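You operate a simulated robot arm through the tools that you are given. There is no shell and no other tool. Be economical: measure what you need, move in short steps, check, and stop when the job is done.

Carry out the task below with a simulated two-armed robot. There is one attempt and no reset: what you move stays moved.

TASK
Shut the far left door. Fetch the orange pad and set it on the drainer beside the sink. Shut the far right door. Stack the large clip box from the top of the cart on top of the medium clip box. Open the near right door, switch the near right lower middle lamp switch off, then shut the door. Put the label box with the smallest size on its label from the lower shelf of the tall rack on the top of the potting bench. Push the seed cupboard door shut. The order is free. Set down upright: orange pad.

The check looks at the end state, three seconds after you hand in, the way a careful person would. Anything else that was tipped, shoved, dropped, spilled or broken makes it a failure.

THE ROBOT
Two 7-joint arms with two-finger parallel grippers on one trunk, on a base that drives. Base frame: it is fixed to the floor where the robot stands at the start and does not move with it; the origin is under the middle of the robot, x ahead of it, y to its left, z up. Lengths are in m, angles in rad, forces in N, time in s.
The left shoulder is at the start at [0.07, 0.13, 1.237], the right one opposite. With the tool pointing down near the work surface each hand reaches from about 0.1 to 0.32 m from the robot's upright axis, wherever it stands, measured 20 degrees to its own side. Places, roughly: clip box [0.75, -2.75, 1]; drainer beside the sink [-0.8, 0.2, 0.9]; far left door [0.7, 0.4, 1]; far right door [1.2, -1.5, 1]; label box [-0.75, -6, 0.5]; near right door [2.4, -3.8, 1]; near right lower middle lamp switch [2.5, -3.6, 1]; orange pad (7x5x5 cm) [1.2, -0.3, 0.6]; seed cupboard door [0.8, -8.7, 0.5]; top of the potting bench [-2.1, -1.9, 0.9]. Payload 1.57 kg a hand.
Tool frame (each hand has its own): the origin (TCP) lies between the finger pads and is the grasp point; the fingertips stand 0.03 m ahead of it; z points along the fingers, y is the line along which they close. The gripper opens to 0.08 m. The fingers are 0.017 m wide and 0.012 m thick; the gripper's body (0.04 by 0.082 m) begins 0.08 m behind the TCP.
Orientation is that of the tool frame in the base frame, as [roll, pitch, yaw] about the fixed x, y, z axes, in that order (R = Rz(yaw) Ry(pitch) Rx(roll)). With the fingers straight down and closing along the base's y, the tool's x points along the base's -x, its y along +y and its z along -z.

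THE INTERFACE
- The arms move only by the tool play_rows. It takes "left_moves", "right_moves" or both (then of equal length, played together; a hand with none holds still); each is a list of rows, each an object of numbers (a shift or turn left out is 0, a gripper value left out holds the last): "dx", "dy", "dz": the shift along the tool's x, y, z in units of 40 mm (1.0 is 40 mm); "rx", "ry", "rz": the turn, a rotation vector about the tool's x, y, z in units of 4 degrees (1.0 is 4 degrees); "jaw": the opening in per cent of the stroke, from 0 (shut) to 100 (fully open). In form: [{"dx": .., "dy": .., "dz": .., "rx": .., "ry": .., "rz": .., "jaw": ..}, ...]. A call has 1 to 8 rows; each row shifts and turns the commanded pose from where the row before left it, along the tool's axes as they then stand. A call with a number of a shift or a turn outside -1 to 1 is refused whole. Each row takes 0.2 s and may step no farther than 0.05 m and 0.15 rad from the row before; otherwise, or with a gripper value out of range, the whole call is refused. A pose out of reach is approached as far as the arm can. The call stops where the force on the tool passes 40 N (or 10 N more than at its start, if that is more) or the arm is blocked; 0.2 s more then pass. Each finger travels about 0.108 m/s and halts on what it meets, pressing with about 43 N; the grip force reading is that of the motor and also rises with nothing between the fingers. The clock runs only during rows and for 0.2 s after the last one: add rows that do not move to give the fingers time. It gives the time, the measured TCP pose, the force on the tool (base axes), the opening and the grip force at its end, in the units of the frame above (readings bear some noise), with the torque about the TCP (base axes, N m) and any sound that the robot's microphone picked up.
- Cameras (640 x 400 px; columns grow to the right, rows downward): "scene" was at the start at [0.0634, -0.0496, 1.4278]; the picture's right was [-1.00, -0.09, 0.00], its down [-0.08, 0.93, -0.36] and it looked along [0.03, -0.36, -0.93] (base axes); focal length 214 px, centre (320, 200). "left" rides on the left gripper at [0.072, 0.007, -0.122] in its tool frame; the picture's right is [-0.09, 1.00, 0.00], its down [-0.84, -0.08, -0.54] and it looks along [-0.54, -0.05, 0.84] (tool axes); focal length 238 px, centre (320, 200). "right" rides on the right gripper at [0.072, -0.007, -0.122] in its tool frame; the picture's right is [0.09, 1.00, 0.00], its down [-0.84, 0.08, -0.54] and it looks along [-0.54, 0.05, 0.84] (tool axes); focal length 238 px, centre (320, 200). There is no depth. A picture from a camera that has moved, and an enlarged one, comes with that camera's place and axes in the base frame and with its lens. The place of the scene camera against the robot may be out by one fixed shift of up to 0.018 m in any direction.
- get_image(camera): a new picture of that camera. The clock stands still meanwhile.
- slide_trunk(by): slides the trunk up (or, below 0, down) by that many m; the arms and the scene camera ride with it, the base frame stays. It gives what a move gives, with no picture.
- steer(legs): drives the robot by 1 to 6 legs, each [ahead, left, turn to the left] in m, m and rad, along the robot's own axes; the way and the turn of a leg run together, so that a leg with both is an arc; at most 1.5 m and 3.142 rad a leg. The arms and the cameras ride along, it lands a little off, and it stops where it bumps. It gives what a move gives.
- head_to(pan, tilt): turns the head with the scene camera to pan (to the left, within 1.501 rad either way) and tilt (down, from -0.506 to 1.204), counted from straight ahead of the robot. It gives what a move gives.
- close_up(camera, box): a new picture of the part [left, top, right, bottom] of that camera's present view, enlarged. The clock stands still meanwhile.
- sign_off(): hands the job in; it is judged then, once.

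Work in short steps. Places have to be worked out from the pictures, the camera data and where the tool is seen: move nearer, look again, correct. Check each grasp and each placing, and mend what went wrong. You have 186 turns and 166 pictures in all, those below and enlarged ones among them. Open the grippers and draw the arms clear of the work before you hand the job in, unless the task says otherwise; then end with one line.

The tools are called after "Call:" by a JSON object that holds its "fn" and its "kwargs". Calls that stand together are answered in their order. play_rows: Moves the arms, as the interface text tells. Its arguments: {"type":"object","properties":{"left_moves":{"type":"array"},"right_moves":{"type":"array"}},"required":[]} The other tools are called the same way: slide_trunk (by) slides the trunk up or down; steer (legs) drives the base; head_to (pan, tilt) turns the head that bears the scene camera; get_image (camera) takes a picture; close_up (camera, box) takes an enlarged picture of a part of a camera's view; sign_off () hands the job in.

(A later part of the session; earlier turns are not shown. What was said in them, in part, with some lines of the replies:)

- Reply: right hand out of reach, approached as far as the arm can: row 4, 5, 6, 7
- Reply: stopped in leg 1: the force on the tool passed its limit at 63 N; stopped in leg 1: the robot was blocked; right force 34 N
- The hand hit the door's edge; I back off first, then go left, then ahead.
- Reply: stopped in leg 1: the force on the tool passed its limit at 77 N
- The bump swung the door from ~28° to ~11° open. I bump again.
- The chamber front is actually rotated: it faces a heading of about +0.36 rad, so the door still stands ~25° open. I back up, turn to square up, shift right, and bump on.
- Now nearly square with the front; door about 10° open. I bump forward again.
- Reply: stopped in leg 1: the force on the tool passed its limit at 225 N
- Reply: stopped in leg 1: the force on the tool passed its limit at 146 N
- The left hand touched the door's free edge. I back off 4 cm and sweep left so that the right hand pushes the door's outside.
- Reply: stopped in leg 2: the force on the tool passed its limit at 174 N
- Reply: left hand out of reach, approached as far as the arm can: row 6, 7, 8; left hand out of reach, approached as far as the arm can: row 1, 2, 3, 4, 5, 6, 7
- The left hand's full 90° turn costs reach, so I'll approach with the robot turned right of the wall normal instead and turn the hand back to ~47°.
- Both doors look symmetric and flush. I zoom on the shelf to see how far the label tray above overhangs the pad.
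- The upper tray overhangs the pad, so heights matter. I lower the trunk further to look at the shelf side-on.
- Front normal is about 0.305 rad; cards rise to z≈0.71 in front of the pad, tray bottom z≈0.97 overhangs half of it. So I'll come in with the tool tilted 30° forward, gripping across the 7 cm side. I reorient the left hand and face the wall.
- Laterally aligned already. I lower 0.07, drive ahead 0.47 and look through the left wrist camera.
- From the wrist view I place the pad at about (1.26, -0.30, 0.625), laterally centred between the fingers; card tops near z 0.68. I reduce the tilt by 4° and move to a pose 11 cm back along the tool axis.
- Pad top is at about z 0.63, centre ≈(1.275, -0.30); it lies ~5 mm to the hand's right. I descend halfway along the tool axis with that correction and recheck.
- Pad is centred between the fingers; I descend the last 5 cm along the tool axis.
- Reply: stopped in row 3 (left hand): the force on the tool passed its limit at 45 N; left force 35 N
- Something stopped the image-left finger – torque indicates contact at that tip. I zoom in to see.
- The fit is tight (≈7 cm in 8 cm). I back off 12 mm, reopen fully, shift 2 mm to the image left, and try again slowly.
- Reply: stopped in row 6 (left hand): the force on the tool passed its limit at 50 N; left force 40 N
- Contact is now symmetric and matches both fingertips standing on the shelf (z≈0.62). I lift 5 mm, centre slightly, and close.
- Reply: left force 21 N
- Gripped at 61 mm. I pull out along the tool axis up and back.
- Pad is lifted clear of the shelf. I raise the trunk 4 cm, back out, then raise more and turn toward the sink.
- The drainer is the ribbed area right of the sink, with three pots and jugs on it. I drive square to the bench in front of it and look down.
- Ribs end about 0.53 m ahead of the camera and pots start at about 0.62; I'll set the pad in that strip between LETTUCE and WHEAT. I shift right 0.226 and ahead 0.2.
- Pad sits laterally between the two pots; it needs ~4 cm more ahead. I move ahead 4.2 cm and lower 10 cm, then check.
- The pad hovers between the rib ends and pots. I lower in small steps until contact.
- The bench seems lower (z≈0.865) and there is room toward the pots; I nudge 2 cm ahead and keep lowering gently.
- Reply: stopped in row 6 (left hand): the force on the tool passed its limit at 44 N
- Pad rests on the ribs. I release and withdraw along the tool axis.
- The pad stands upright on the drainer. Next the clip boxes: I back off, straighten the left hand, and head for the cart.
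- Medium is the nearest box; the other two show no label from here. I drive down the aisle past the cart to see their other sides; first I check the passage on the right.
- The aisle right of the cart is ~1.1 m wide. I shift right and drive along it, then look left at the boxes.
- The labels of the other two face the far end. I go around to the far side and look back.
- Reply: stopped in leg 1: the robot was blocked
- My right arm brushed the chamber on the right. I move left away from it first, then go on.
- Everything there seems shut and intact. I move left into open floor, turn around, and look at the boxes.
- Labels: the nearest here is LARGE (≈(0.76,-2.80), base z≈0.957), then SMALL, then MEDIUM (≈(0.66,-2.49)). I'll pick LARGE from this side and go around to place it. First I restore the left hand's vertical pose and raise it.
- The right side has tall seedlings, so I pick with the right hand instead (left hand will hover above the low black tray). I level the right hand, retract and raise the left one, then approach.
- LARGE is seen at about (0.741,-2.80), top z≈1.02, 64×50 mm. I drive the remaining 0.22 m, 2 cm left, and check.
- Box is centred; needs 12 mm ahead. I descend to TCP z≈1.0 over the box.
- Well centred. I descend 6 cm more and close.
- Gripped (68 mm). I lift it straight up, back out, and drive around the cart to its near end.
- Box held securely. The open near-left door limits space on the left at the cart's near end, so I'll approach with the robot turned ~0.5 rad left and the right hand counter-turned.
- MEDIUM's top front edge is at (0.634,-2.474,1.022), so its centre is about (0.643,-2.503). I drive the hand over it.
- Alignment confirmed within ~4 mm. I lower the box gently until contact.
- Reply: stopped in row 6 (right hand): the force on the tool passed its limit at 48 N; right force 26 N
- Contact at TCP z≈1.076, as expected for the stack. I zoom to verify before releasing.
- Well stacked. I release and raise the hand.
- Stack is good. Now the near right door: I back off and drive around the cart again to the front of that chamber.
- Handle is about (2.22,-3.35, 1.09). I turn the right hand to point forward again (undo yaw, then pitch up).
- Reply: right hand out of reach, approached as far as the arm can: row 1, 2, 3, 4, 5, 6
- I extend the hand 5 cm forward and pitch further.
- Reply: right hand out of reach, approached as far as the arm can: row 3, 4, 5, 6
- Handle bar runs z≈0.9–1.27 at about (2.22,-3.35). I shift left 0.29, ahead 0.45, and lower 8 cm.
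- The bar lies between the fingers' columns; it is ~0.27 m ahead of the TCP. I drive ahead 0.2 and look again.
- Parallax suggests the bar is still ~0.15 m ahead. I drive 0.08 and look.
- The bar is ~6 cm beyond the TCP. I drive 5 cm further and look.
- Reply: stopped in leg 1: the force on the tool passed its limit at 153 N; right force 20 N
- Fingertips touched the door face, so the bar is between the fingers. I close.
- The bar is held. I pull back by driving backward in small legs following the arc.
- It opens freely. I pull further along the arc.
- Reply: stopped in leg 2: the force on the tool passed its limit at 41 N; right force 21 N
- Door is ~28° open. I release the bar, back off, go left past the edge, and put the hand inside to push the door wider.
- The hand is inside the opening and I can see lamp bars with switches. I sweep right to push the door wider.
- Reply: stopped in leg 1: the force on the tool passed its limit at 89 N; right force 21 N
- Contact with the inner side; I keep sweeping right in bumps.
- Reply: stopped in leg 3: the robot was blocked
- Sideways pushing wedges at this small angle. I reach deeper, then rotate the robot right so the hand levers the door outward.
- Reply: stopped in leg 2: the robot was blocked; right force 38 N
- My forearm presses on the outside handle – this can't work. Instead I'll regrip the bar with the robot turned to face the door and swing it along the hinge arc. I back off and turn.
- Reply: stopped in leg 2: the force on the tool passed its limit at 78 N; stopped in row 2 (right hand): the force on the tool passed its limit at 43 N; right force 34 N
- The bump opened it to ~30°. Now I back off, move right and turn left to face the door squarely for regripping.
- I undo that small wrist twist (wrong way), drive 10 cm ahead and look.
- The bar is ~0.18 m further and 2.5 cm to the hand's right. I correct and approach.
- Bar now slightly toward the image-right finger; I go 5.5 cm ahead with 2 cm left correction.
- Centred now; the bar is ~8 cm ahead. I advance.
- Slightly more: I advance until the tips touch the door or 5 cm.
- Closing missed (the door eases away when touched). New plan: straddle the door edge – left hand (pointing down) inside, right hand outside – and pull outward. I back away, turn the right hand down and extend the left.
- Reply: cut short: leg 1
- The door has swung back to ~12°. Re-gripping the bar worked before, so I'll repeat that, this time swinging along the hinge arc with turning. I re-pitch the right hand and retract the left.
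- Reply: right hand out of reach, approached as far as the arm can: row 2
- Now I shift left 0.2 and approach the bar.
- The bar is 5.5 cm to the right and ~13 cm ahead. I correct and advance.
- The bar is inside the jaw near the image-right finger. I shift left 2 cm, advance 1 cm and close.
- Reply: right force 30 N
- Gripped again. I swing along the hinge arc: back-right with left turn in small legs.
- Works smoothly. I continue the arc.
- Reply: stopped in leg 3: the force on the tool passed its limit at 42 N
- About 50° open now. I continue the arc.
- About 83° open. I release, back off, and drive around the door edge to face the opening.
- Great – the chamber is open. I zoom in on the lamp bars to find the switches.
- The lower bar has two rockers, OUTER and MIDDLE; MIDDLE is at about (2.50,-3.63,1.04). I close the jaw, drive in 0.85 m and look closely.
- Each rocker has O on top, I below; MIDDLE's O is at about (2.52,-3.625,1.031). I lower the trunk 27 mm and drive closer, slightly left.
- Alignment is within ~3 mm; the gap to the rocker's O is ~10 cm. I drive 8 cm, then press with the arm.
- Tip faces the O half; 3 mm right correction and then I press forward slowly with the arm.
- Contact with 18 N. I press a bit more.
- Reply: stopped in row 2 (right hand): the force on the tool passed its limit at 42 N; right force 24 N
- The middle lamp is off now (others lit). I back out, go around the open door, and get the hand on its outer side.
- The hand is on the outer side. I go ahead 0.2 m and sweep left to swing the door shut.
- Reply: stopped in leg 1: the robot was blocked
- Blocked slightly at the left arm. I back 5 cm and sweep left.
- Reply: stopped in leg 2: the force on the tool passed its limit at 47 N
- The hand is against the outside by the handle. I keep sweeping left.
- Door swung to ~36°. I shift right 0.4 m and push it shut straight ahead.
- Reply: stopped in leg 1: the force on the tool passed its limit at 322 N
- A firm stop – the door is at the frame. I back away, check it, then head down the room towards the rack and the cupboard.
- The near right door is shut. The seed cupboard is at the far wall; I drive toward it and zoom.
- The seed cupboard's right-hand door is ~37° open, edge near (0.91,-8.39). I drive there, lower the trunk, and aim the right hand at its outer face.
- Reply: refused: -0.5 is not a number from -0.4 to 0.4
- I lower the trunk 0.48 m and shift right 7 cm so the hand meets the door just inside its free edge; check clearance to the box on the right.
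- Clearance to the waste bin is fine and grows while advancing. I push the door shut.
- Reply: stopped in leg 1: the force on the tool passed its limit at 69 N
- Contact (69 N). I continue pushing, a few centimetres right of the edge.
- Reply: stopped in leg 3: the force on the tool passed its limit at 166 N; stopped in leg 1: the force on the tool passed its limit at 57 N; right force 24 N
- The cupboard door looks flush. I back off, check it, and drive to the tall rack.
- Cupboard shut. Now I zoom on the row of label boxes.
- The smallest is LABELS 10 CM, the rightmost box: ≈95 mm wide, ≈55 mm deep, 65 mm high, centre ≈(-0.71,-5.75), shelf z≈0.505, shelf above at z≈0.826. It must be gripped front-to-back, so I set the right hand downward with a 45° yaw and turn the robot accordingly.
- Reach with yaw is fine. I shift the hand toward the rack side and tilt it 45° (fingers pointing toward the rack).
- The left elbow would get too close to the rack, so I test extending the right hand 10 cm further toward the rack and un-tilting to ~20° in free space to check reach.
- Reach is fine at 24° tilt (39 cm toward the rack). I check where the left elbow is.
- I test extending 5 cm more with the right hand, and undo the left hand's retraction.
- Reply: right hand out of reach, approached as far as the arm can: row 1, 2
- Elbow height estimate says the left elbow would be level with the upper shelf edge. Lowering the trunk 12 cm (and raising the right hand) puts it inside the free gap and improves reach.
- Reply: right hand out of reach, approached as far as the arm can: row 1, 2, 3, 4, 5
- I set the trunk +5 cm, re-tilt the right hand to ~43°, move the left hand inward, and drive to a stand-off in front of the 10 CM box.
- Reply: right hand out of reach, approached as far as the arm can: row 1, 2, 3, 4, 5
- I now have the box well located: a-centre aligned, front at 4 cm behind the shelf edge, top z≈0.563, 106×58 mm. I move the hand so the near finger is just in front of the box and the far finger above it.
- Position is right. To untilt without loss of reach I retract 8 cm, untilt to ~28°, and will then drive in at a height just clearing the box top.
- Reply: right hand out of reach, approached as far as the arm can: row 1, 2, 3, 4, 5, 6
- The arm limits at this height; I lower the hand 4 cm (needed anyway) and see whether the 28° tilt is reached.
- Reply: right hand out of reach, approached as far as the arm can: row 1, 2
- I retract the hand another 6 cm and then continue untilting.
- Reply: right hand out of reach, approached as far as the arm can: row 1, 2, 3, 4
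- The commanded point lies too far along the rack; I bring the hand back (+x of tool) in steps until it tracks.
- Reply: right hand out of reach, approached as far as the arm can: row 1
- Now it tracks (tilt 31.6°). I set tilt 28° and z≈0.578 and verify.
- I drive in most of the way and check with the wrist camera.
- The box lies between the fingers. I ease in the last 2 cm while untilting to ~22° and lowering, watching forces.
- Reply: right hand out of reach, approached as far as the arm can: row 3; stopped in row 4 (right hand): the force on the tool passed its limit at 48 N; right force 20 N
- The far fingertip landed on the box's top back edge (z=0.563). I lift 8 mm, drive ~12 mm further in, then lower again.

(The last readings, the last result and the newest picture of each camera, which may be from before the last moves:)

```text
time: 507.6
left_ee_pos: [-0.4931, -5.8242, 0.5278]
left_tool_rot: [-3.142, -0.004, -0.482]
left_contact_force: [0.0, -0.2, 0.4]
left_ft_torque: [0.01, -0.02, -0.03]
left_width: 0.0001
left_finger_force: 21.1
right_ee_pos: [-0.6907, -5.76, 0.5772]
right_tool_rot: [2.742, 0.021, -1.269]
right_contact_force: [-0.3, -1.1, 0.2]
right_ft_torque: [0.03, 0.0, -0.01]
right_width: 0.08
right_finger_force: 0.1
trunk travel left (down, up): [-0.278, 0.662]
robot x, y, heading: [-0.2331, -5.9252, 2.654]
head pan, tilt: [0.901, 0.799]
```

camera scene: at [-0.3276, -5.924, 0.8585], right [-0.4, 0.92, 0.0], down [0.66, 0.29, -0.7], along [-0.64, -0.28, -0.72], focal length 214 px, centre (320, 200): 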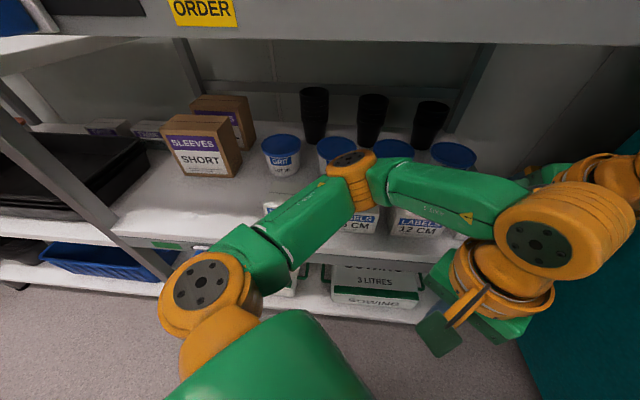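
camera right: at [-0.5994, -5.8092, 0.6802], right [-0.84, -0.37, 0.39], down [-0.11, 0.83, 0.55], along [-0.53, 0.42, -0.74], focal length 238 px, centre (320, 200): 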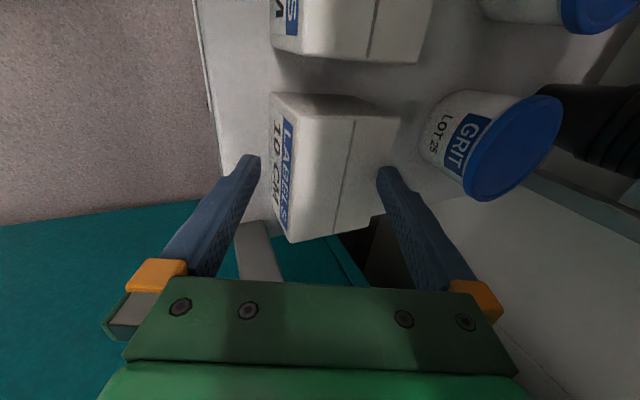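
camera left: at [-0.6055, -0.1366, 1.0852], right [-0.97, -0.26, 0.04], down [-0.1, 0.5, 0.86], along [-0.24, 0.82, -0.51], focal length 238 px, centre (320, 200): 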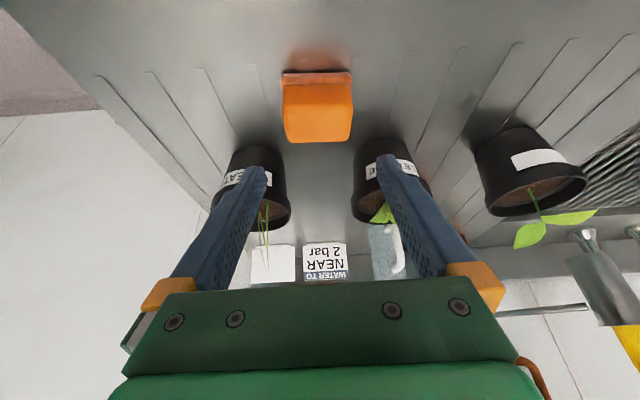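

Far finger should now be past the back edge. I lower in 5 mm steps.

Call:
{"fn": "play_rows", "kwargs": {"right_moves": [{"dy": -0.05, "dz": 0.12}, {"dy": -0.05, "dz": 0.12}, {"dy": -0.05, "dz": 0.12}, {"dy": -0.05, "dz": 0.12}]}}

Call:
{"fn": "get_image", "kwargs": {"camera": "right"}}

```text
time: 508.7
left_ee_pos: [-0.4904, -5.8255, 0.5284]
left_tool_rot: [3.139, 0.005, -0.483]
left_contact_force: [-0.4, 0.5, 0.6]
left_ft_torque: [0.0, -0.01, 0.0]
left_width: 0.0003
left_finger_force: 21.4
right_ee_pos: [-0.6903, -5.7602, 0.5637]
right_tool_rot: [2.722, 0.027, -1.272]
right_contact_force: [4.3, -0.6, 21.4]
right_ft_torque: [-0.11, -0.55, -0.01]
right_width: 0.0801
right_finger_force: 0.8
trunk travel left (down, up): [-0.278, 0.662]
robot x, y, heading: [-0.2331, -5.9234, 2.653]
head pan, tilt: [0.901, 0.799]
stopped in row 4 (right hand): the force on the tool passed its limit at 43 N (the readings are from after the stop); the commanded pose is now the measured one
```

```text
19 pictures are left
camera right: at [-0.615, -5.814, 0.6701], right [-0.84, -0.37, 0.4], down [-0.1, 0.83, 0.55], along [-0.54, 0.42, -0.73], focal length 238 px, centre (320, 200)
```

right: 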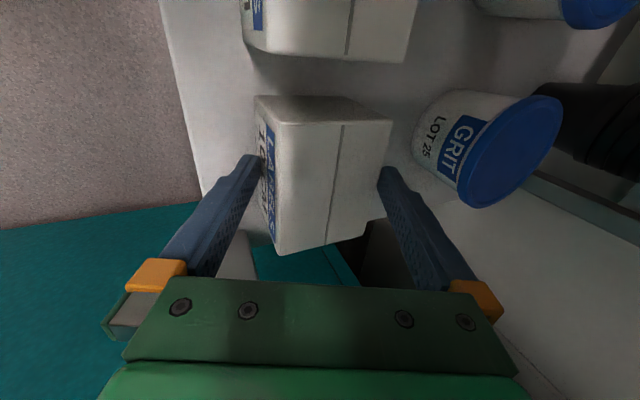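

The near fingertip now stands on the shelf (z≈0.517); the far finger overlaps the back ~9 mm. I untilt further to ~12° pivoting about the near tip for more overlap.

Call:
{"fn": "play_rows", "kwargs": {"right_moves": [{"dz": -0.1, "dy": 0.04}, {"rx": 0.9, "dy": 0.062, "dz": 0.05}, {"rx": 0.9, "dy": 0.065, "dz": 0.04}, {"rx": 0.8, "dy": 0.065, "dz": 0.04}]}}

```text
time: 509.7
left_ee_pos: [-0.4934, -5.8243, 0.5262]
left_tool_rot: [3.14, -0.003, -0.485]
left_contact_force: [-0.1, 0.2, 0.0]
left_ft_torque: [-0.02, -0.01, 0.0]
left_width: 0.0004
left_finger_force: 21.3
right_ee_pos: [-0.6591, -5.7368, 0.5567]
right_tool_rot: [2.915, 0.023, -1.27]
right_contact_force: [-0.2, -0.9, 0.6]
right_ft_torque: [0.0, -0.02, 0.0]
right_width: 0.0799
right_finger_force: 0.1
right hand out of reach, approached as far as the arm can: row 2, 3, 4
trunk travel left (down, up): [-0.278, 0.662]
robot x, y, heading: [-0.2305, -5.927, 2.654]
head pan, tilt: [0.901, 0.799]
```

The hand reached 13° but retreated ~3.7 cm (reach limit) – probably drawing the box forward. I look.

Call:
{"fn": "get_image", "kwargs": {"camera": "right"}}

```text
18 pictures are left
camera right: at [-0.6056, -5.797, 0.6721], right [-0.9, -0.38, 0.22], down [-0.2, 0.8, 0.56], along [-0.39, 0.46, -0.8], focal length 238 px, centre (320, 200)
```

right: 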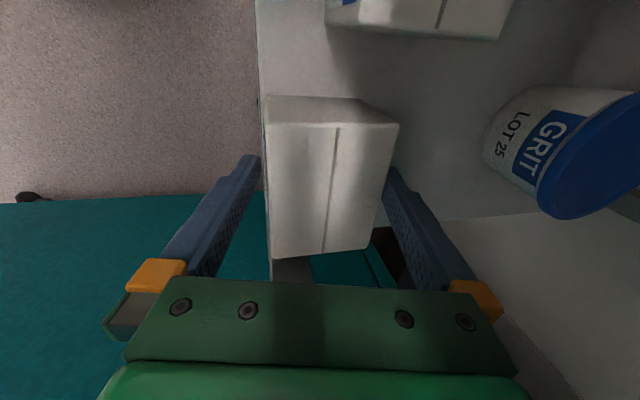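

The box slid forward to the shelf edge and sits right between the fingers. I close the gripper.

Call:
{"fn": "play_rows", "kwargs": {"right_moves": [{"jaw": 0}, {}, {}, {}, {}]}}

Call:
{"fn": "get_image", "kwargs": {"camera": "right"}}

```text
time: 510.9
left_ee_pos: [-0.4932, -5.8243, 0.5274]
left_tool_rot: [3.141, -0.001, -0.483]
left_contact_force: [0.5, 0.1, -0.8]
left_ft_torque: [-0.01, -0.01, -0.01]
left_width: 0.0
left_finger_force: 21.6
right_ee_pos: [-0.66, -5.7364, 0.5583]
right_tool_rot: [2.911, 0.023, -1.272]
right_contact_force: [1.1, 0.8, 3.1]
right_ft_torque: [0.03, -0.12, 0.03]
right_width: 0.0761
right_finger_force: 42.9
trunk travel left (down, up): [-0.278, 0.662]
robot x, y, heading: [-0.2314, -5.9272, 2.656]
head pan, tilt: [0.901, 0.799]
```

```text
17 pictures are left
camera right: at [-0.6056, -5.797, 0.6729], right [-0.9, -0.38, 0.23], down [-0.2, 0.8, 0.56], along [-0.39, 0.46, -0.79], focal length 238 px, centre (320, 200)
```

right: 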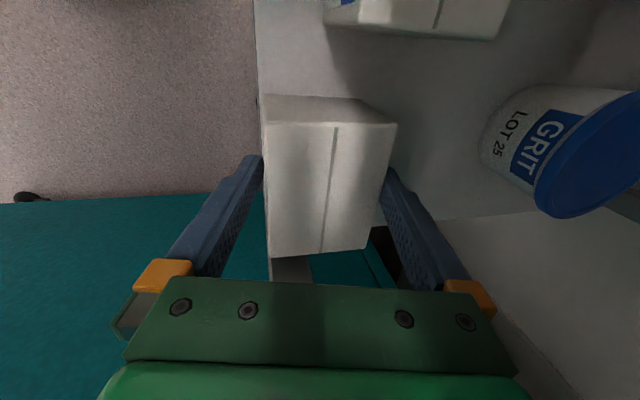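

Gripped (43 N). I lift 5 mm and drive straight out from the rack.

Call:
{"fn": "play_rows", "kwargs": {"right_moves": [{"dz": -0.13, "dy": 0.03}, {}]}}

Call:
{"fn": "steer", "kwargs": {"legs": [[-0.08, -0.08, 0], [-0.17, -0.17, 0]]}}

Call:
{"fn": "get_image", "kwargs": {"camera": "right"}}

```text
time: 511.5
left_ee_pos: [-0.4938, -5.8254, 0.5265]
left_tool_rot: [3.141, -0.005, -0.484]
left_contact_force: [0.2, -0.7, 0.6]
left_ft_torque: [-0.02, -0.01, -0.01]
left_width: 0.0
left_finger_force: 21.5
right_ee_pos: [-0.6598, -5.7367, 0.5633]
right_tool_rot: [2.911, 0.024, -1.271]
right_contact_force: [1.1, 0.6, -1.6]
right_ft_torque: [0.04, -0.03, -0.04]
right_width: 0.0736
right_finger_force: 42.6
trunk travel left (down, up): [-0.278, 0.662]
robot x, y, heading: [-0.2324, -5.9259, 2.657]
head pan, tilt: [0.901, 0.799]
```

```text
time: 514.0
left_ee_pos: [-0.1566, -5.7202, 0.5276]
left_tool_rot: [-3.141, -0.003, -0.48]
left_contact_force: [0.3, -0.1, 0.0]
left_ft_torque: [0.0, 0.0, -0.01]
left_width: 0.0
left_finger_force: 21.4
right_ee_pos: [-0.322, -5.6339, 0.5636]
right_tool_rot: [2.91, 0.022, -1.269]
right_contact_force: [0.1, -1.2, -0.1]
right_ft_torque: [-0.03, 0.03, -0.01]
right_width: 0.0731
right_finger_force: 43.3
trunk travel left (down, up): [-0.278, 0.662]
robot x, y, heading: [0.1063, -5.8231, 2.653]
head pan, tilt: [0.901, 0.799]
```

```text
16 pictures are left
camera right: at [-0.2677, -5.6932, 0.6777], right [-0.9, -0.38, 0.23], down [-0.2, 0.8, 0.56], along [-0.4, 0.46, -0.79], focal length 238 px, centre (320, 200)
```

right: 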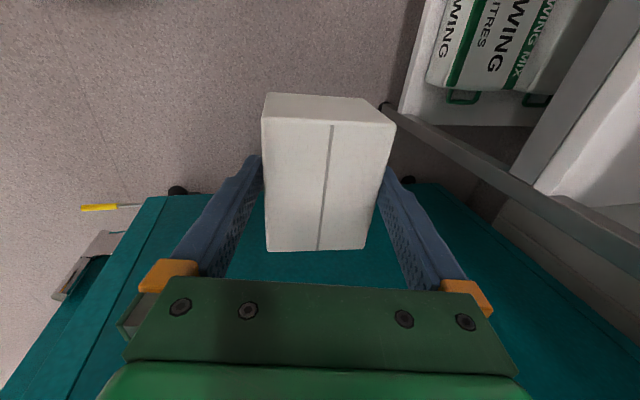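

The box is held well. I raise the trunk, and drive via the aisle back toward the potting bench.

Call:
{"fn": "slide_trunk", "kwargs": {"by": 0.4}}

Call:
{"fn": "slide_trunk", "kwargs": {"by": 0.15}}

Call:
{"fn": "steer", "kwargs": {"legs": [[-0.42, -0.42, 0], [0, 0, -0.778], [1.4, 0, 0], [1.4, 0, 0], [0.9, 0, 0]]}}

Call:
{"fn": "head_to", "kwargs": {"pan": 0.9, "tilt": 0.4}}

Call:
{"fn": "get_image", "kwargs": {"camera": "scene"}}

```text
time: 517.9
left_ee_pos: [-0.1561, -5.7199, 0.9273]
left_tool_rot: [-3.141, -0.004, -0.482]
left_contact_force: [0.7, 0.5, -0.2]
left_ft_torque: [0.03, 0.01, 0.01]
left_width: 0.0
left_finger_force: 21.1
right_ee_pos: [-0.3229, -5.6329, 0.9623]
right_tool_rot: [2.91, 0.022, -1.27]
right_contact_force: [0.5, 0.1, -2.1]
right_ft_torque: [-0.03, -0.01, 0.01]
right_width: 0.0724
right_finger_force: 42.8
trunk travel left (down, up): [-0.678, 0.262]
robot x, y, heading: [0.1029, -5.8219, 2.656]
head pan, tilt: [0.901, 0.799]
```

```text
time: 519.6
left_ee_pos: [-0.156, -5.7207, 1.077]
left_tool_rot: [-3.142, -0.004, -0.48]
left_contact_force: [-0.5, -0.2, -0.7]
left_ft_torque: [-0.01, -0.02, -0.02]
left_width: 0.0
left_finger_force: 21.2
right_ee_pos: [-0.323, -5.6325, 1.1137]
right_tool_rot: [2.913, 0.024, -1.27]
right_contact_force: [0.2, 0.2, -1.2]
right_ft_torque: [0.0, -0.02, 0.03]
right_width: 0.0722
right_finger_force: 42.8
trunk travel left (down, up): [-0.828, 0.112]
robot x, y, heading: [0.1011, -5.8208, 2.658]
head pan, tilt: [0.901, 0.799]
```

```text
time: 542.5
left_ee_pos: [-0.6068, -1.9013, 1.0781]
left_tool_rot: [-3.141, -0.002, -1.24]
left_contact_force: [0.5, 0.0, 0.5]
left_ft_torque: [-0.03, 0.0, 0.03]
left_width: 0.0
left_finger_force: 21.2
right_ee_pos: [-0.667, -1.724, 1.113]
right_tool_rot: [2.911, 0.023, -2.025]
right_contact_force: [0.0, 0.8, -1.0]
right_ft_torque: [-0.05, 0.01, 0.06]
right_width: 0.0692
right_finger_force: 43.5
trunk travel left (down, up): [-0.828, 0.112]
robot x, y, heading: [-0.4898, -2.1531, 1.89]
head pan, tilt: [0.901, 0.799]
```

```text
time: 543.3
left_ee_pos: [-0.6075, -1.9017, 1.077]
left_tool_rot: [-3.14, -0.003, -1.238]
left_contact_force: [0.8, -0.1, 0.0]
left_ft_torque: [-0.02, 0.01, 0.01]
left_width: 0.0001
left_finger_force: 21.7
right_ee_pos: [-0.6667, -1.7236, 1.1128]
right_tool_rot: [2.912, 0.023, -2.025]
right_contact_force: [0.6, 0.6, -0.4]
right_ft_torque: [0.02, 0.04, 0.04]
right_width: 0.0691
right_finger_force: 43.1
trunk travel left (down, up): [-0.828, 0.112]
robot x, y, heading: [-0.4865, -2.1559, 1.895]
head pan, tilt: [0.901, 0.4]
```

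```text
15 pictures are left
camera scene: at [-0.5829, -2.0692, 1.4435], right [0.34, 0.94, 0.0], down [0.37, -0.13, -0.92], along [-0.87, 0.31, -0.39], focal length 214 px, centre (320, 200)
```

scene: 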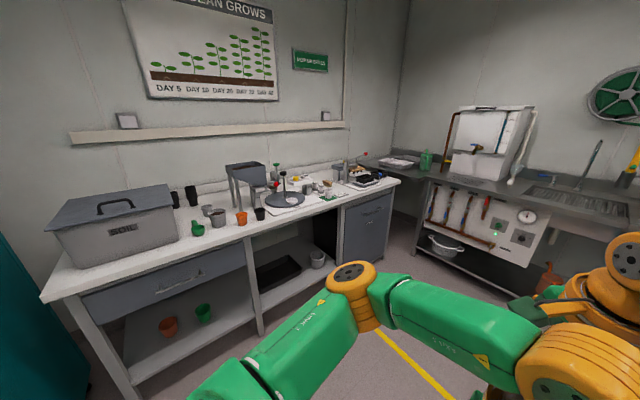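

I zoom on the bench top to choose a free spot.

Call:
{"fn": "close_up", "kwargs": {"camera": "scene", "box": [40, 150, 400, 300]}}

```text
1.78 times, centred on (220, 225) of scene
camera zoom: at [-0.5829, -2.0692, 1.4435], right [0.34, 0.94, 0.0], down [0.37, -0.13, -0.92], along [-0.87, 0.31, -0.39], focal length 381 px, centre (498, 156)
```

zoom: 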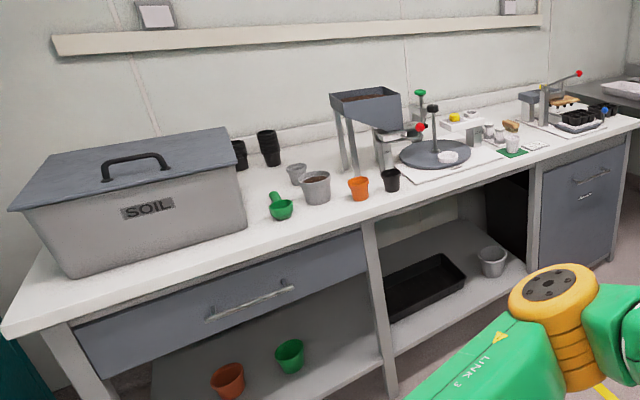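

I pick the free front strip at about a spot (near (-1.54,-2.21)) in front of the grey pot. I untilt the hand so the box is level, turn to face the bench, and approach.

Call:
{"fn": "play_rows", "kwargs": {"right_moves": [{"rx": 0.9}, {"rx": 0.8}, {"rx": 0.8}, {"rx": 0.8}]}}

Call:
{"fn": "steer", "kwargs": {"legs": [[0, 0, 1.351], [0.44, -0.085, 0]]}}

Call:
{"fn": "head_to", "kwargs": {"pan": -0.1, "tilt": 0.7}}

Call:
{"fn": "get_image", "kwargs": {"camera": "scene"}}

Call:
{"fn": "get_image", "kwargs": {"camera": "right"}}

```text
time: 544.3
left_ee_pos: [-0.6058, -1.9016, 1.0776]
left_tool_rot: [3.141, -0.003, -1.238]
left_contact_force: [-0.3, 0.0, 0.5]
left_ft_torque: [0.01, 0.0, 0.01]
left_width: 0.0
left_finger_force: 21.6
right_ee_pos: [-0.6309, -1.7358, 1.0942]
right_tool_rot: [3.054, 0.016, -2.026]
right_contact_force: [0.9, -0.5, -1.3]
right_ft_torque: [0.0, 0.0, 0.01]
right_width: 0.0691
right_finger_force: 42.8
right hand out of reach, approached as far as the arm can: row 1, 2, 3, 4
trunk travel left (down, up): [-0.828, 0.112]
robot x, y, heading: [-0.4901, -2.1564, 1.895]
head pan, tilt: [0.901, 0.4]
```

```text
time: 550.4
left_ee_pos: [-1.2108, -2.1746, 1.0771]
left_tool_rot: [3.14, -0.003, 0.105]
left_contact_force: [0.9, 0.7, 0.8]
left_ft_torque: [0.01, -0.02, 0.0]
left_width: 0.0
left_finger_force: 21.1
right_ee_pos: [-1.3762, -2.1623, 1.0959]
right_tool_rot: [3.052, 0.018, -0.68]
right_contact_force: [0.1, 0.6, -1.1]
right_ft_torque: [0.0, 0.03, -0.04]
right_width: 0.0693
right_finger_force: 43.4
trunk travel left (down, up): [-0.828, 0.112]
robot x, y, heading: [-0.9376, -2.1146, -3.041]
head pan, tilt: [0.901, 0.4]
```

```text
time: 551.6
left_ee_pos: [-1.2111, -2.1754, 1.0781]
left_tool_rot: [3.141, -0.003, 0.106]
left_contact_force: [0.6, 0.7, 0.2]
left_ft_torque: [-0.01, -0.03, 0.0]
left_width: 0.0003
left_finger_force: 21.3
right_ee_pos: [-1.3776, -2.1631, 1.0948]
right_tool_rot: [3.054, 0.017, -0.681]
right_contact_force: [-0.2, 0.2, -1.6]
right_ft_torque: [-0.04, -0.04, 0.02]
right_width: 0.0693
right_finger_force: 43.4
trunk travel left (down, up): [-0.828, 0.112]
robot x, y, heading: [-0.9379, -2.116, -3.039]
head pan, tilt: [-0.099, 0.7]
```

```text
13 pictures are left
camera scene: at [-1.0654, -2.1142, 1.4168], right [0.0, 1.0, 0.0], down [0.64, 0.0, -0.76], along [-0.76, 0.0, -0.64], focal length 214 px, centre (320, 200)
```

scene: 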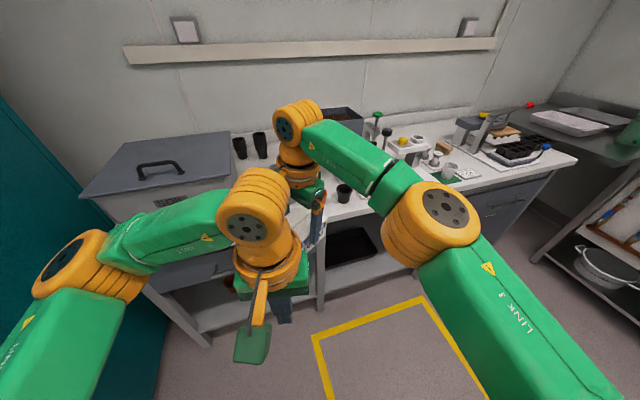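

```text
12 pictures are left
camera right: at [-1.3096, -2.1951, 1.2137], right [-0.55, -0.83, 0.09], down [-0.66, 0.5, 0.56], along [-0.51, 0.25, -0.82], focal length 238 px, centre (320, 200)
```

right: 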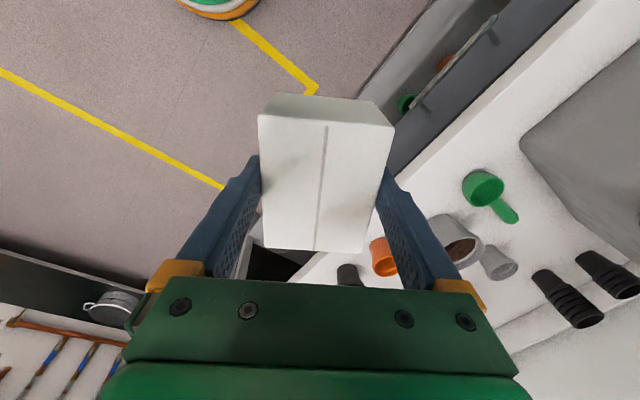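

I zoom to see exactly where the bench's front edge is relative to the box.

Call:
{"fn": "close_up", "kwargs": {"camera": "right", "box": [340, 60, 560, 290]}}

```text
1.74 times, centred on (450, 175) of right
camera zoom: at [-1.3096, -2.1951, 1.2137], right [-0.55, -0.83, 0.09], down [-0.66, 0.5, 0.56], along [-0.51, 0.25, -0.82], focal length 414 px, centre (94, 244)
```

zoom: 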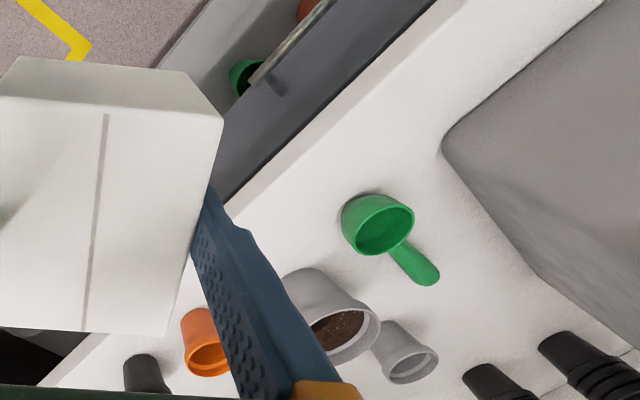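

The best free spot is the strip in front of the grey pot (centre a≈1.635, b≈-2.22, bench z≈0.885), with the box aligned to the edge. I raise the trunk 6 cm, turn to align, and move over it.

Call:
{"fn": "slide_trunk", "kwargs": {"by": 0.06}}

Call:
{"fn": "steer", "kwargs": {"legs": [[0, 0, -0.586], [0.1, 0.36, 0]]}}

Call:
{"fn": "get_image", "kwargs": {"camera": "right"}}

Call:
{"fn": "head_to", "kwargs": {"pan": 0.7, "tilt": 0.7}}

Call:
{"fn": "get_image", "kwargs": {"camera": "scene"}}

```text
time: 552.6
left_ee_pos: [-1.2113, -2.1749, 1.1376]
left_tool_rot: [3.141, -0.005, 0.107]
left_contact_force: [0.4, 1.2, 0.6]
left_ft_torque: [0.02, 0.03, 0.01]
left_width: 0.0
left_finger_force: 20.9
right_ee_pos: [-1.3788, -2.1618, 1.1551]
right_tool_rot: [3.055, 0.017, -0.68]
right_contact_force: [0.2, -0.4, 0.0]
right_ft_torque: [0.0, -0.01, 0.01]
right_width: 0.0692
right_finger_force: 42.8
trunk travel left (down, up): [-0.888, 0.052]
robot x, y, heading: [-0.9365, -2.1149, -3.041]
head pan, tilt: [-0.099, 0.7]
```

```text
time: 556.6
left_ee_pos: [-1.4518, -2.282, 1.1377]
left_tool_rot: [3.141, 0.001, -0.475]
left_contact_force: [0.2, 0.2, -0.2]
left_ft_torque: [-0.02, 0.0, 0.02]
left_width: 0.0
left_finger_force: 21.1
right_ee_pos: [-1.5827, -2.1797, 1.1553]
right_tool_rot: [3.052, 0.016, -1.263]
right_contact_force: [0.0, 0.0, -1.5]
right_ft_torque: [-0.05, 0.0, 0.0]
right_width: 0.0688
right_finger_force: 42.9
trunk travel left (down, up): [-0.888, 0.052]
robot x, y, heading: [-1.1842, -2.3858, 2.66]
head pan, tilt: [-0.099, 0.7]
```

```text
10 pictures are left
camera right: at [-1.5446, -2.2445, 1.274], right [-0.92, -0.39, 0.09], down [-0.28, 0.78, 0.56], along [-0.29, 0.49, -0.82], focal length 238 px, centre (320, 200)
```

right: 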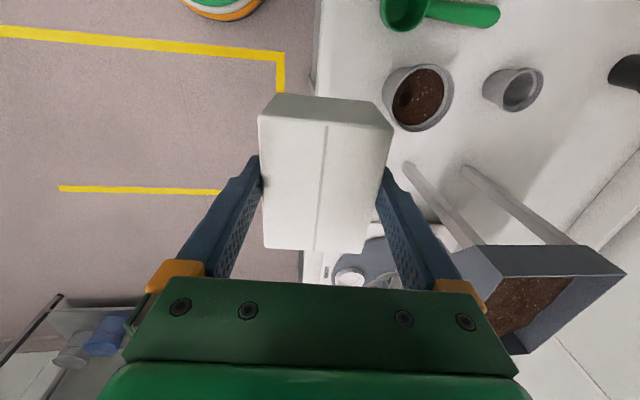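

```text
time: 557.8
left_ee_pos: [-1.4517, -2.2831, 1.1362]
left_tool_rot: [3.141, -0.005, -0.477]
left_contact_force: [-0.3, 0.6, -0.4]
left_ft_torque: [-0.01, 0.0, -0.02]
left_width: 0.0
left_finger_force: 21.1
right_ee_pos: [-1.5849, -2.1811, 1.1549]
right_tool_rot: [3.053, 0.017, -1.264]
right_contact_force: [0.2, -0.3, -1.1]
right_ft_torque: [-0.01, -0.02, -0.03]
right_width: 0.0691
right_finger_force: 43.2
trunk travel left (down, up): [-0.888, 0.052]
robot x, y, heading: [-1.1909, -2.3871, 2.662]
head pan, tilt: [0.7, 0.7]
```

```text
9 pictures are left
camera scene: at [-1.3112, -2.3725, 1.4768], right [-0.22, 0.98, 0.0], down [0.63, 0.14, -0.76], along [-0.75, -0.17, -0.64], focal length 214 px, centre (320, 200)
```

scene: 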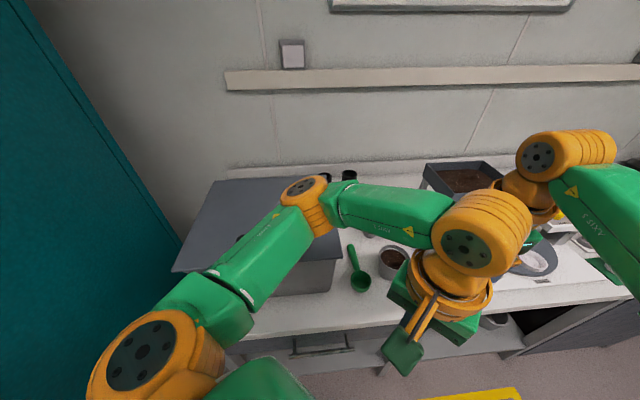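

The strip is tight by the pot; a slightly better spot is between the scoop and grey pot fronts (a≈1.685, b≈-2.218). I shift there and lower 14 cm.

Call:
{"fn": "steer", "kwargs": {"legs": [[-0.02, 0.09, 0]]}}

Call:
{"fn": "play_rows", "kwargs": {"right_moves": [{"dz": 0.8}, {"dz": 0.8}, {"dz": 0.8}, {"dz": 0.6, "rx": 0.6}, {"dz": 0.4, "rx": 0.6}]}}

Call:
{"fn": "get_image", "kwargs": {"camera": "right"}}

```text
time: 558.9
left_ee_pos: [-1.4745, -2.3656, 1.1371]
left_tool_rot: [3.136, -0.004, -0.477]
left_contact_force: [0.0, 0.3, -0.2]
left_ft_torque: [-0.04, 0.01, -0.02]
left_width: 0.0003
left_finger_force: 21.1
right_ee_pos: [-1.6066, -2.263, 1.154]
right_tool_rot: [3.051, 0.012, -1.264]
right_contact_force: [0.1, -0.1, -1.6]
right_ft_torque: [-0.05, 0.03, 0.01]
right_width: 0.0691
right_finger_force: 42.9
trunk travel left (down, up): [-0.888, 0.052]
robot x, y, heading: [-1.2146, -2.4746, 2.656]
head pan, tilt: [0.7, 0.7]
```

```text
time: 560.1
left_ee_pos: [-1.4763, -2.3721, 1.1368]
left_tool_rot: [-3.139, -0.004, -0.48]
left_contact_force: [0.0, -0.5, -1.1]
left_ft_torque: [0.01, -0.02, -0.03]
left_width: 0.0
left_finger_force: 20.7
right_ee_pos: [-1.6176, -2.2707, 1.0194]
right_tool_rot: [3.138, 0.017, -1.262]
right_contact_force: [0.2, -0.1, -1.6]
right_ft_torque: [-0.03, -0.01, -0.03]
right_width: 0.0691
right_finger_force: 43.4
right hand out of reach, approached as far as the arm can: row 5
trunk travel left (down, up): [-0.888, 0.052]
robot x, y, heading: [-1.2149, -2.4714, 2.658]
head pan, tilt: [0.7, 0.7]
```

```text
8 pictures are left
camera right: at [-1.588, -2.3386, 1.1393], right [-0.92, -0.39, 0.0], down [-0.32, 0.76, 0.56], along [-0.22, 0.51, -0.83], focal length 238 px, centre (320, 200)
```

right: 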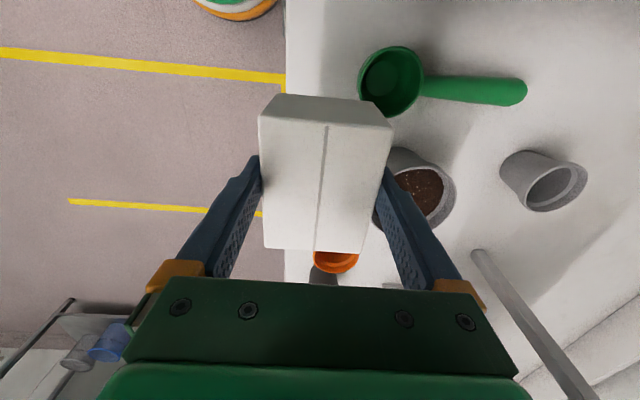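

Edge, pot and scoop are clear; I shift 15 mm away from the scoop and lower with the arm until contact.

Call:
{"fn": "play_rows", "kwargs": {"right_moves": [{"dx": -0.37, "dy": -0.1}, {"dz": 0.5}, {"dz": 0.5}, {"dz": 0.4}]}}

```text
time: 561.1
left_ee_pos: [-1.4751, -2.3688, 1.1372]
left_tool_rot: [3.141, -0.003, -0.479]
left_contact_force: [0.2, 0.0, -0.9]
left_ft_torque: [-0.02, -0.01, -0.02]
left_width: 0.0
left_finger_force: 21.4
right_ee_pos: [-1.6091, -2.2545, 0.9625]
right_tool_rot: [3.137, 0.014, -1.265]
right_contact_force: [0.9, 0.2, -1.8]
right_ft_torque: [0.01, -0.01, -0.02]
right_width: 0.0688
right_finger_force: 43.2
right hand out of reach, approached as far as the arm can: row 3
trunk travel left (down, up): [-0.888, 0.052]
robot x, y, heading: [-1.2141, -2.4713, 2.658]
head pan, tilt: [0.7, 0.7]
```

Reach pulled it back ~9 mm; I drive 1 cm toward the bench and continue lowering slowly.

Call:
{"fn": "steer", "kwargs": {"legs": [[0.009, 0.009, 0]]}}

Call:
{"fn": "play_rows", "kwargs": {"right_moves": [{"dz": 0.25}, {"dz": 0.25}, {"dz": 0.2}, {"dz": 0.2}, {"dz": 0.2}]}}

Call:
{"fn": "get_image", "kwargs": {"camera": "right"}}

```text
time: 561.8
left_ee_pos: [-1.4854, -2.3742, 1.1375]
left_tool_rot: [3.139, 0.0, -0.478]
left_contact_force: [1.2, 0.2, 0.4]
left_ft_torque: [-0.03, 0.05, 0.03]
left_width: 0.0001
left_finger_force: 21.1
right_ee_pos: [-1.6199, -2.2579, 0.9648]
right_tool_rot: [3.135, 0.019, -1.265]
right_contact_force: [-0.3, 0.4, -0.6]
right_ft_torque: [-0.04, 0.02, 0.01]
right_width: 0.069
right_finger_force: 43.4
trunk travel left (down, up): [-0.888, 0.052]
robot x, y, heading: [-1.2277, -2.4746, 2.662]
head pan, tilt: [0.7, 0.7]
```

```text
time: 563.0
left_ee_pos: [-1.4874, -2.3742, 1.1375]
left_tool_rot: [3.141, -0.003, -0.477]
left_contact_force: [-0.2, 0.0, 0.6]
left_ft_torque: [0.01, -0.01, 0.0]
left_width: 0.0
left_finger_force: 20.7
right_ee_pos: [-1.615, -2.2606, 0.9302]
right_tool_rot: [3.139, 0.017, -1.263]
right_contact_force: [-0.6, 0.8, -1.5]
right_ft_torque: [0.0, -0.01, -0.01]
right_width: 0.0688
right_finger_force: 42.5
right hand out of reach, approached as far as the arm can: row 2, 5
trunk travel left (down, up): [-0.888, 0.052]
robot x, y, heading: [-1.2278, -2.474, 2.66]
head pan, tilt: [0.7, 0.7]
```

```text
7 pictures are left
camera right: at [-1.5852, -2.3278, 1.0506], right [-0.92, -0.39, 0.0], down [-0.32, 0.77, 0.56], along [-0.22, 0.51, -0.83], focal length 238 px, centre (320, 200)
```

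right: 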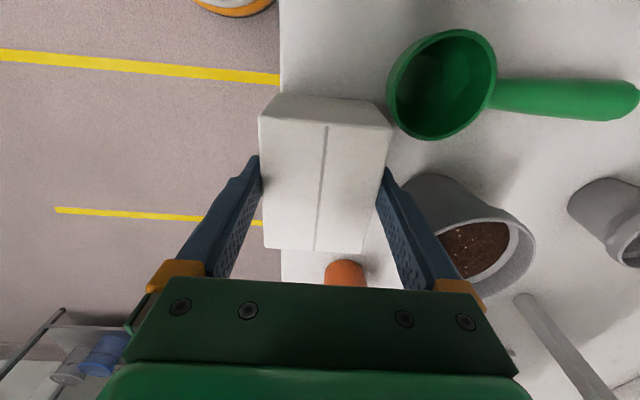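

The box's corner is very near the scoop; I shift 16 mm away from it, then lower to contact.

Call:
{"fn": "play_rows", "kwargs": {"right_moves": [{"dx": -0.4, "dy": 0.05}, {"dz": 0.15}, {"dz": 0.15}, {"dz": 0.15}, {"dz": 0.15}, {"dz": 0.15}, {"dz": 0.15}]}}

```text
time: 564.0
left_ee_pos: [-1.4858, -2.378, 1.1386]
left_tool_rot: [-3.141, 0.002, -0.477]
left_contact_force: [0.8, 0.2, -0.6]
left_ft_torque: [-0.05, 0.0, 0.04]
left_width: 0.0
left_finger_force: 21.3
right_ee_pos: [-1.6109, -2.262, 0.92]
right_tool_rot: [3.127, 0.025, -1.265]
right_contact_force: [0.0, -1.4, 17.3]
right_ft_torque: [-0.31, -0.66, -0.11]
right_width: 0.0692
right_finger_force: 42.6
right hand out of reach, approached as far as the arm can: row 1, 3
trunk travel left (down, up): [-0.888, 0.052]
robot x, y, heading: [-1.2275, -2.4758, 2.66]
head pan, tilt: [0.7, 0.7]
stopped in row 4 (right hand): the force on the tool passed its limit at 48 N (the readings are from after the stop); the commanded pose is now the measured one
```

Contact with the bench. I check the situation before release.

Call:
{"fn": "get_image", "kwargs": {"camera": "right"}}

```text
6 pictures are left
camera right: at [-1.5802, -2.3299, 1.04], right [-0.92, -0.39, 0.01], down [-0.31, 0.76, 0.57], along [-0.23, 0.52, -0.82], focal length 238 px, centre (320, 200)
```

right: 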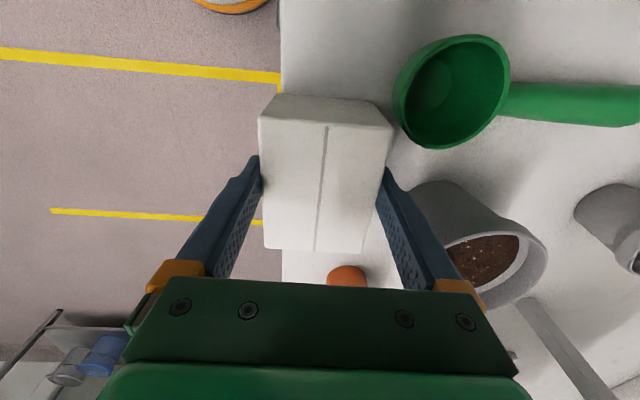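

Scoop is clear; the box front is just at the bench edge. I lift 1 cm, drive ~1.2 cm further in, and lower again.

Call:
{"fn": "play_rows", "kwargs": {"right_moves": [{"dz": -0.3}, {}]}}

Call:
{"fn": "steer", "kwargs": {"legs": [[0.012, 0.008, 0]]}}

Call:
{"fn": "play_rows", "kwargs": {"right_moves": [{"dz": 0.1}, {"dz": 0.1}, {"dz": 0.1}, {"dz": 0.1}, {"dz": 0.1}]}}

Call:
{"fn": "get_image", "kwargs": {"camera": "right"}}

```text
time: 564.6
left_ee_pos: [-1.4862, -2.3761, 1.1385]
left_tool_rot: [-3.14, -0.002, -0.479]
left_contact_force: [0.8, -0.3, -0.4]
left_ft_torque: [0.02, -0.02, -0.01]
left_width: 0.0002
left_finger_force: 22.1
right_ee_pos: [-1.606, -2.2649, 0.9218]
right_tool_rot: [-3.129, 0.009, -1.256]
right_contact_force: [1.2, -0.6, 2.6]
right_ft_torque: [0.15, 0.15, -0.03]
right_width: 0.0691
right_finger_force: 42.8
right hand out of reach, approached as far as the arm can: row 1
trunk travel left (down, up): [-0.888, 0.052]
robot x, y, heading: [-1.2275, -2.477, 2.66]
head pan, tilt: [0.7, 0.7]
```

```text
time: 565.4
left_ee_pos: [-1.502, -2.3763, 1.1374]
left_tool_rot: [-3.141, -0.001, -0.476]
left_contact_force: [0.1, 0.8, 0.1]
left_ft_torque: [-0.01, 0.02, -0.01]
left_width: 0.0
left_finger_force: 21.6
right_ee_pos: [-1.6212, -2.2648, 0.9215]
right_tool_rot: [-3.131, 0.008, -1.253]
right_contact_force: [0.6, -1.0, 2.3]
right_ft_torque: [0.02, 0.1, 0.03]
right_width: 0.069
right_finger_force: 43.0
trunk travel left (down, up): [-0.888, 0.052]
robot x, y, heading: [-1.2433, -2.4765, 2.664]
head pan, tilt: [0.7, 0.7]
```

```text
time: 565.9
left_ee_pos: [-1.4987, -2.3792, 1.1395]
left_tool_rot: [3.141, 0.005, -0.476]
left_contact_force: [-0.2, -0.5, -0.2]
left_ft_torque: [-0.03, -0.01, -0.02]
left_width: 0.0
left_finger_force: 21.6
right_ee_pos: [-1.6196, -2.2651, 0.92]
right_tool_rot: [3.141, 0.019, -1.254]
right_contact_force: [3.3, 0.5, 18.9]
right_ft_torque: [-0.48, -0.77, 0.06]
right_width: 0.0694
right_finger_force: 43.5
trunk travel left (down, up): [-0.888, 0.052]
robot x, y, heading: [-1.2383, -2.4722, 2.66]
head pan, tilt: [0.7, 0.7]
stopped in row 2 (right hand): the force on the tool passed its limit at 48 N (the readings are from after the stop); the commanded pose is now the measured one
```

```text
5 pictures are left
camera right: at [-1.5908, -2.3332, 1.0402], right [-0.92, -0.4, 0.0], down [-0.33, 0.76, 0.56], along [-0.22, 0.51, -0.83], focal length 238 px, centre (320, 200)
```

right: 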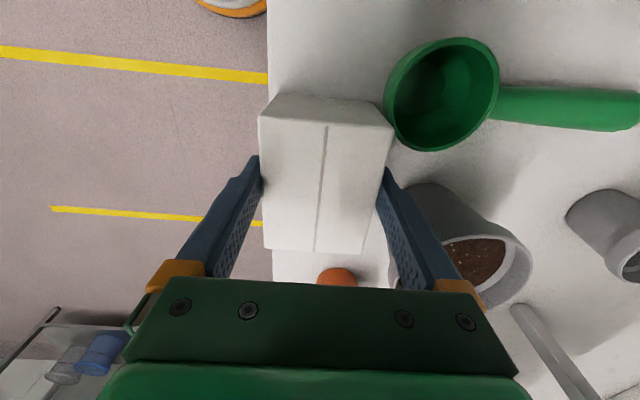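

The box is fully on the bench now. I release gently and lift straight up.

Call:
{"fn": "play_rows", "kwargs": {"right_moves": [{"jaw": 97}, {}, {}, {"dz": -0.4}, {"dz": -0.6}, {"dz": -0.8}, {"dz": -0.8}, {"dz": -0.8}]}}

Call:
{"fn": "get_image", "kwargs": {"camera": "right"}}

```text
time: 567.7
left_ee_pos: [-1.5014, -2.3776, 1.1372]
left_tool_rot: [-3.14, -0.001, -0.476]
left_contact_force: [0.6, -0.5, 0.2]
left_ft_torque: [0.0, -0.04, 0.0]
left_width: 0.0
left_finger_force: 21.2
right_ee_pos: [-1.6222, -2.2675, 1.0547]
right_tool_rot: [-3.138, 0.015, -1.253]
right_contact_force: [-0.2, 1.0, 0.1]
right_ft_torque: [0.02, 0.03, 0.01]
right_width: 0.0778
right_finger_force: 0.2
trunk travel left (down, up): [-0.888, 0.052]
robot x, y, heading: [-1.2401, -2.4788, 2.659]
head pan, tilt: [0.7, 0.7]
```

```text
4 pictures are left
camera right: at [-1.5931, -2.3349, 1.1738], right [-0.92, -0.4, -0.01], down [-0.33, 0.76, 0.55], along [-0.22, 0.51, -0.83], focal length 238 px, centre (320, 200)
```

right: 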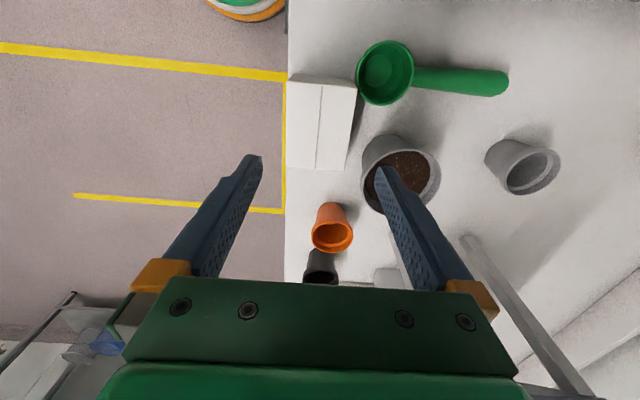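

The 10 CM box rests flat on the bench. I raise, back out, and take a last look at the far doors.

Call:
{"fn": "play_rows", "kwargs": {"right_moves": [{"dz": -0.8}, {"dz": -0.8}, {}]}}

Call:
{"fn": "steer", "kwargs": {"legs": [[-0.35, -0.35, 0], [-0.3, -0.3, 0], [0, 0, -2.35]]}}

Call:
{"fn": "head_to", "kwargs": {"pan": 0.2, "tilt": 0.2}}

Call:
{"fn": "get_image", "kwargs": {"camera": "scene"}}

```text
time: 568.5
left_ee_pos: [-1.5029, -2.3761, 1.1371]
left_tool_rot: [-3.14, -0.001, -0.479]
left_contact_force: [-0.4, -1.5, -0.3]
left_ft_torque: [0.02, -0.02, -0.02]
left_width: 0.0001
left_finger_force: 21.8
right_ee_pos: [-1.6224, -2.2689, 1.1171]
right_tool_rot: [-3.139, 0.016, -1.253]
right_contact_force: [0.5, -0.1, -0.8]
right_ft_torque: [-0.03, 0.02, 0.01]
right_width: 0.0777
right_finger_force: 0.0
trunk travel left (down, up): [-0.888, 0.052]
robot x, y, heading: [-1.244, -2.4756, 2.657]
head pan, tilt: [0.7, 0.7]
```

```text
time: 579.2
left_ee_pos: [-0.1125, -2.0859, 1.1372]
left_tool_rot: [3.141, -0.002, -2.826]
left_contact_force: [0.2, -0.1, -0.8]
left_ft_torque: [-0.01, 0.02, 0.04]
left_width: 0.0
left_finger_force: 21.3
right_ee_pos: [0.0481, -2.0768, 1.1159]
right_tool_rot: [-3.138, 0.014, 2.681]
right_contact_force: [0.6, 0.1, -0.2]
right_ft_torque: [0.01, -0.04, 0.01]
right_width: 0.0775
right_finger_force: 0.2
trunk travel left (down, up): [-0.888, 0.052]
robot x, y, heading: [-0.3634, -2.1982, 0.319]
head pan, tilt: [0.7, 0.7]
```

```text
time: 580.1
left_ee_pos: [-0.113, -2.0851, 1.1383]
left_tool_rot: [-3.141, -0.004, -2.825]
left_contact_force: [-0.2, 0.3, 0.0]
left_ft_torque: [0.01, -0.02, 0.01]
left_width: 0.0
left_finger_force: 21.2
right_ee_pos: [0.0488, -2.077, 1.1163]
right_tool_rot: [-3.137, 0.015, 2.681]
right_contact_force: [0.5, -0.6, 0.4]
right_ft_torque: [-0.03, -0.01, -0.01]
right_width: 0.0778
right_finger_force: 0.1
trunk travel left (down, up): [-0.888, 0.052]
robot x, y, heading: [-0.3671, -2.2024, 0.312]
head pan, tilt: [0.201, 0.201]
```

```text
3 pictures are left
camera scene: at [-0.23, -2.1354, 1.5221], right [0.49, -0.87, 0.0], down [-0.17, -0.1, -0.98], along [0.85, 0.48, -0.2], focal length 214 px, centre (320, 200)
```

scene: 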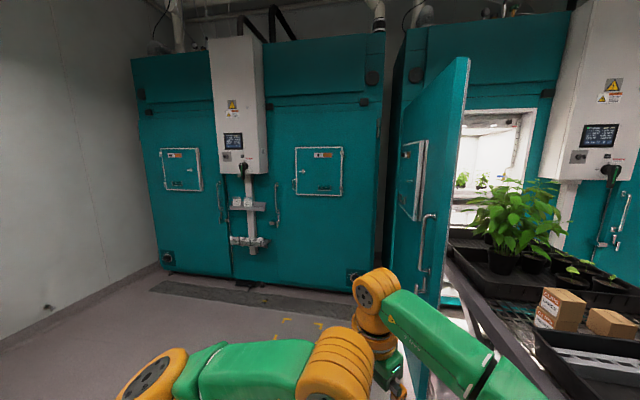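

Both far doors look shut and the clip boxes stand stacked. One close-up for certainty.

Call:
{"fn": "close_up", "kwargs": {"camera": "scene", "box": [130, 90, 400, 300]}}

Call:
{"fn": "close_up", "kwargs": {"camera": "scene", "box": [500, 250, 640, 350]}}

```text
1.90 times, centred on (265, 195) of scene
camera zoom: at [-0.23, -2.1354, 1.5221], right [0.49, -0.87, 0.0], down [-0.17, -0.1, -0.98], along [0.85, 0.48, -0.2], focal length 408 px, centre (425, 210)
```

zoom: 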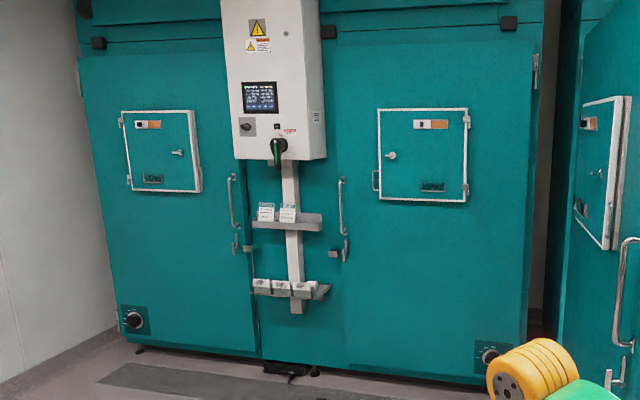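

```text
4.00 times, centred on (570, 300) of scene
camera zoom: at [-0.23, -2.1354, 1.5221], right [0.49, -0.87, 0.0], down [-0.17, -0.1, -0.98], along [0.85, 0.48, -0.2], focal length 858 px, centre (-680, -200)
```

zoom: 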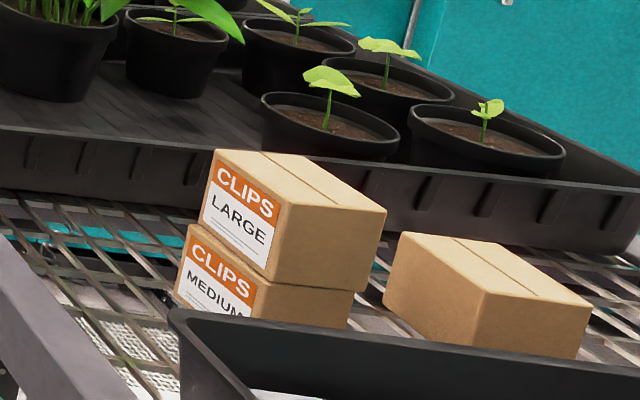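

Everything is in place. I open the left gripper as well and hand in.

Call:
{"fn": "play_rows", "kwargs": {"left_moves": [{"jaw": 100}, {}, {}, {}], "right_moves": [{"jaw": 100}, {}, {}, {}]}}

Call:
{"fn": "sign_off", "kwargs": {}}

```text
time: 581.1
left_ee_pos: [-0.1132, -2.086, 1.1376]
left_tool_rot: [3.141, -0.002, -2.826]
left_contact_force: [0.0, 0.6, -0.1]
left_ft_torque: [-0.01, -0.01, 0.0]
left_width: 0.0796
left_finger_force: 0.1
right_ee_pos: [0.0487, -2.077, 1.1165]
right_tool_rot: [-3.14, 0.014, 2.68]
right_contact_force: [-0.2, -0.5, 0.6]
right_ft_torque: [-0.03, 0.02, -0.02]
right_width: 0.0798
right_finger_force: 0.1
trunk travel left (down, up): [-0.888, 0.052]
robot x, y, heading: [-0.3654, -2.2001, 0.311]
head pan, tilt: [0.201, 0.201]
```

```text
The job is handed in.
```

I carried out all seven jobs and handed in. Each looked right in the last picture I took of it, but the 10 CM label box sits almost flush with the potting bench's front edge and very close to the green scoop.
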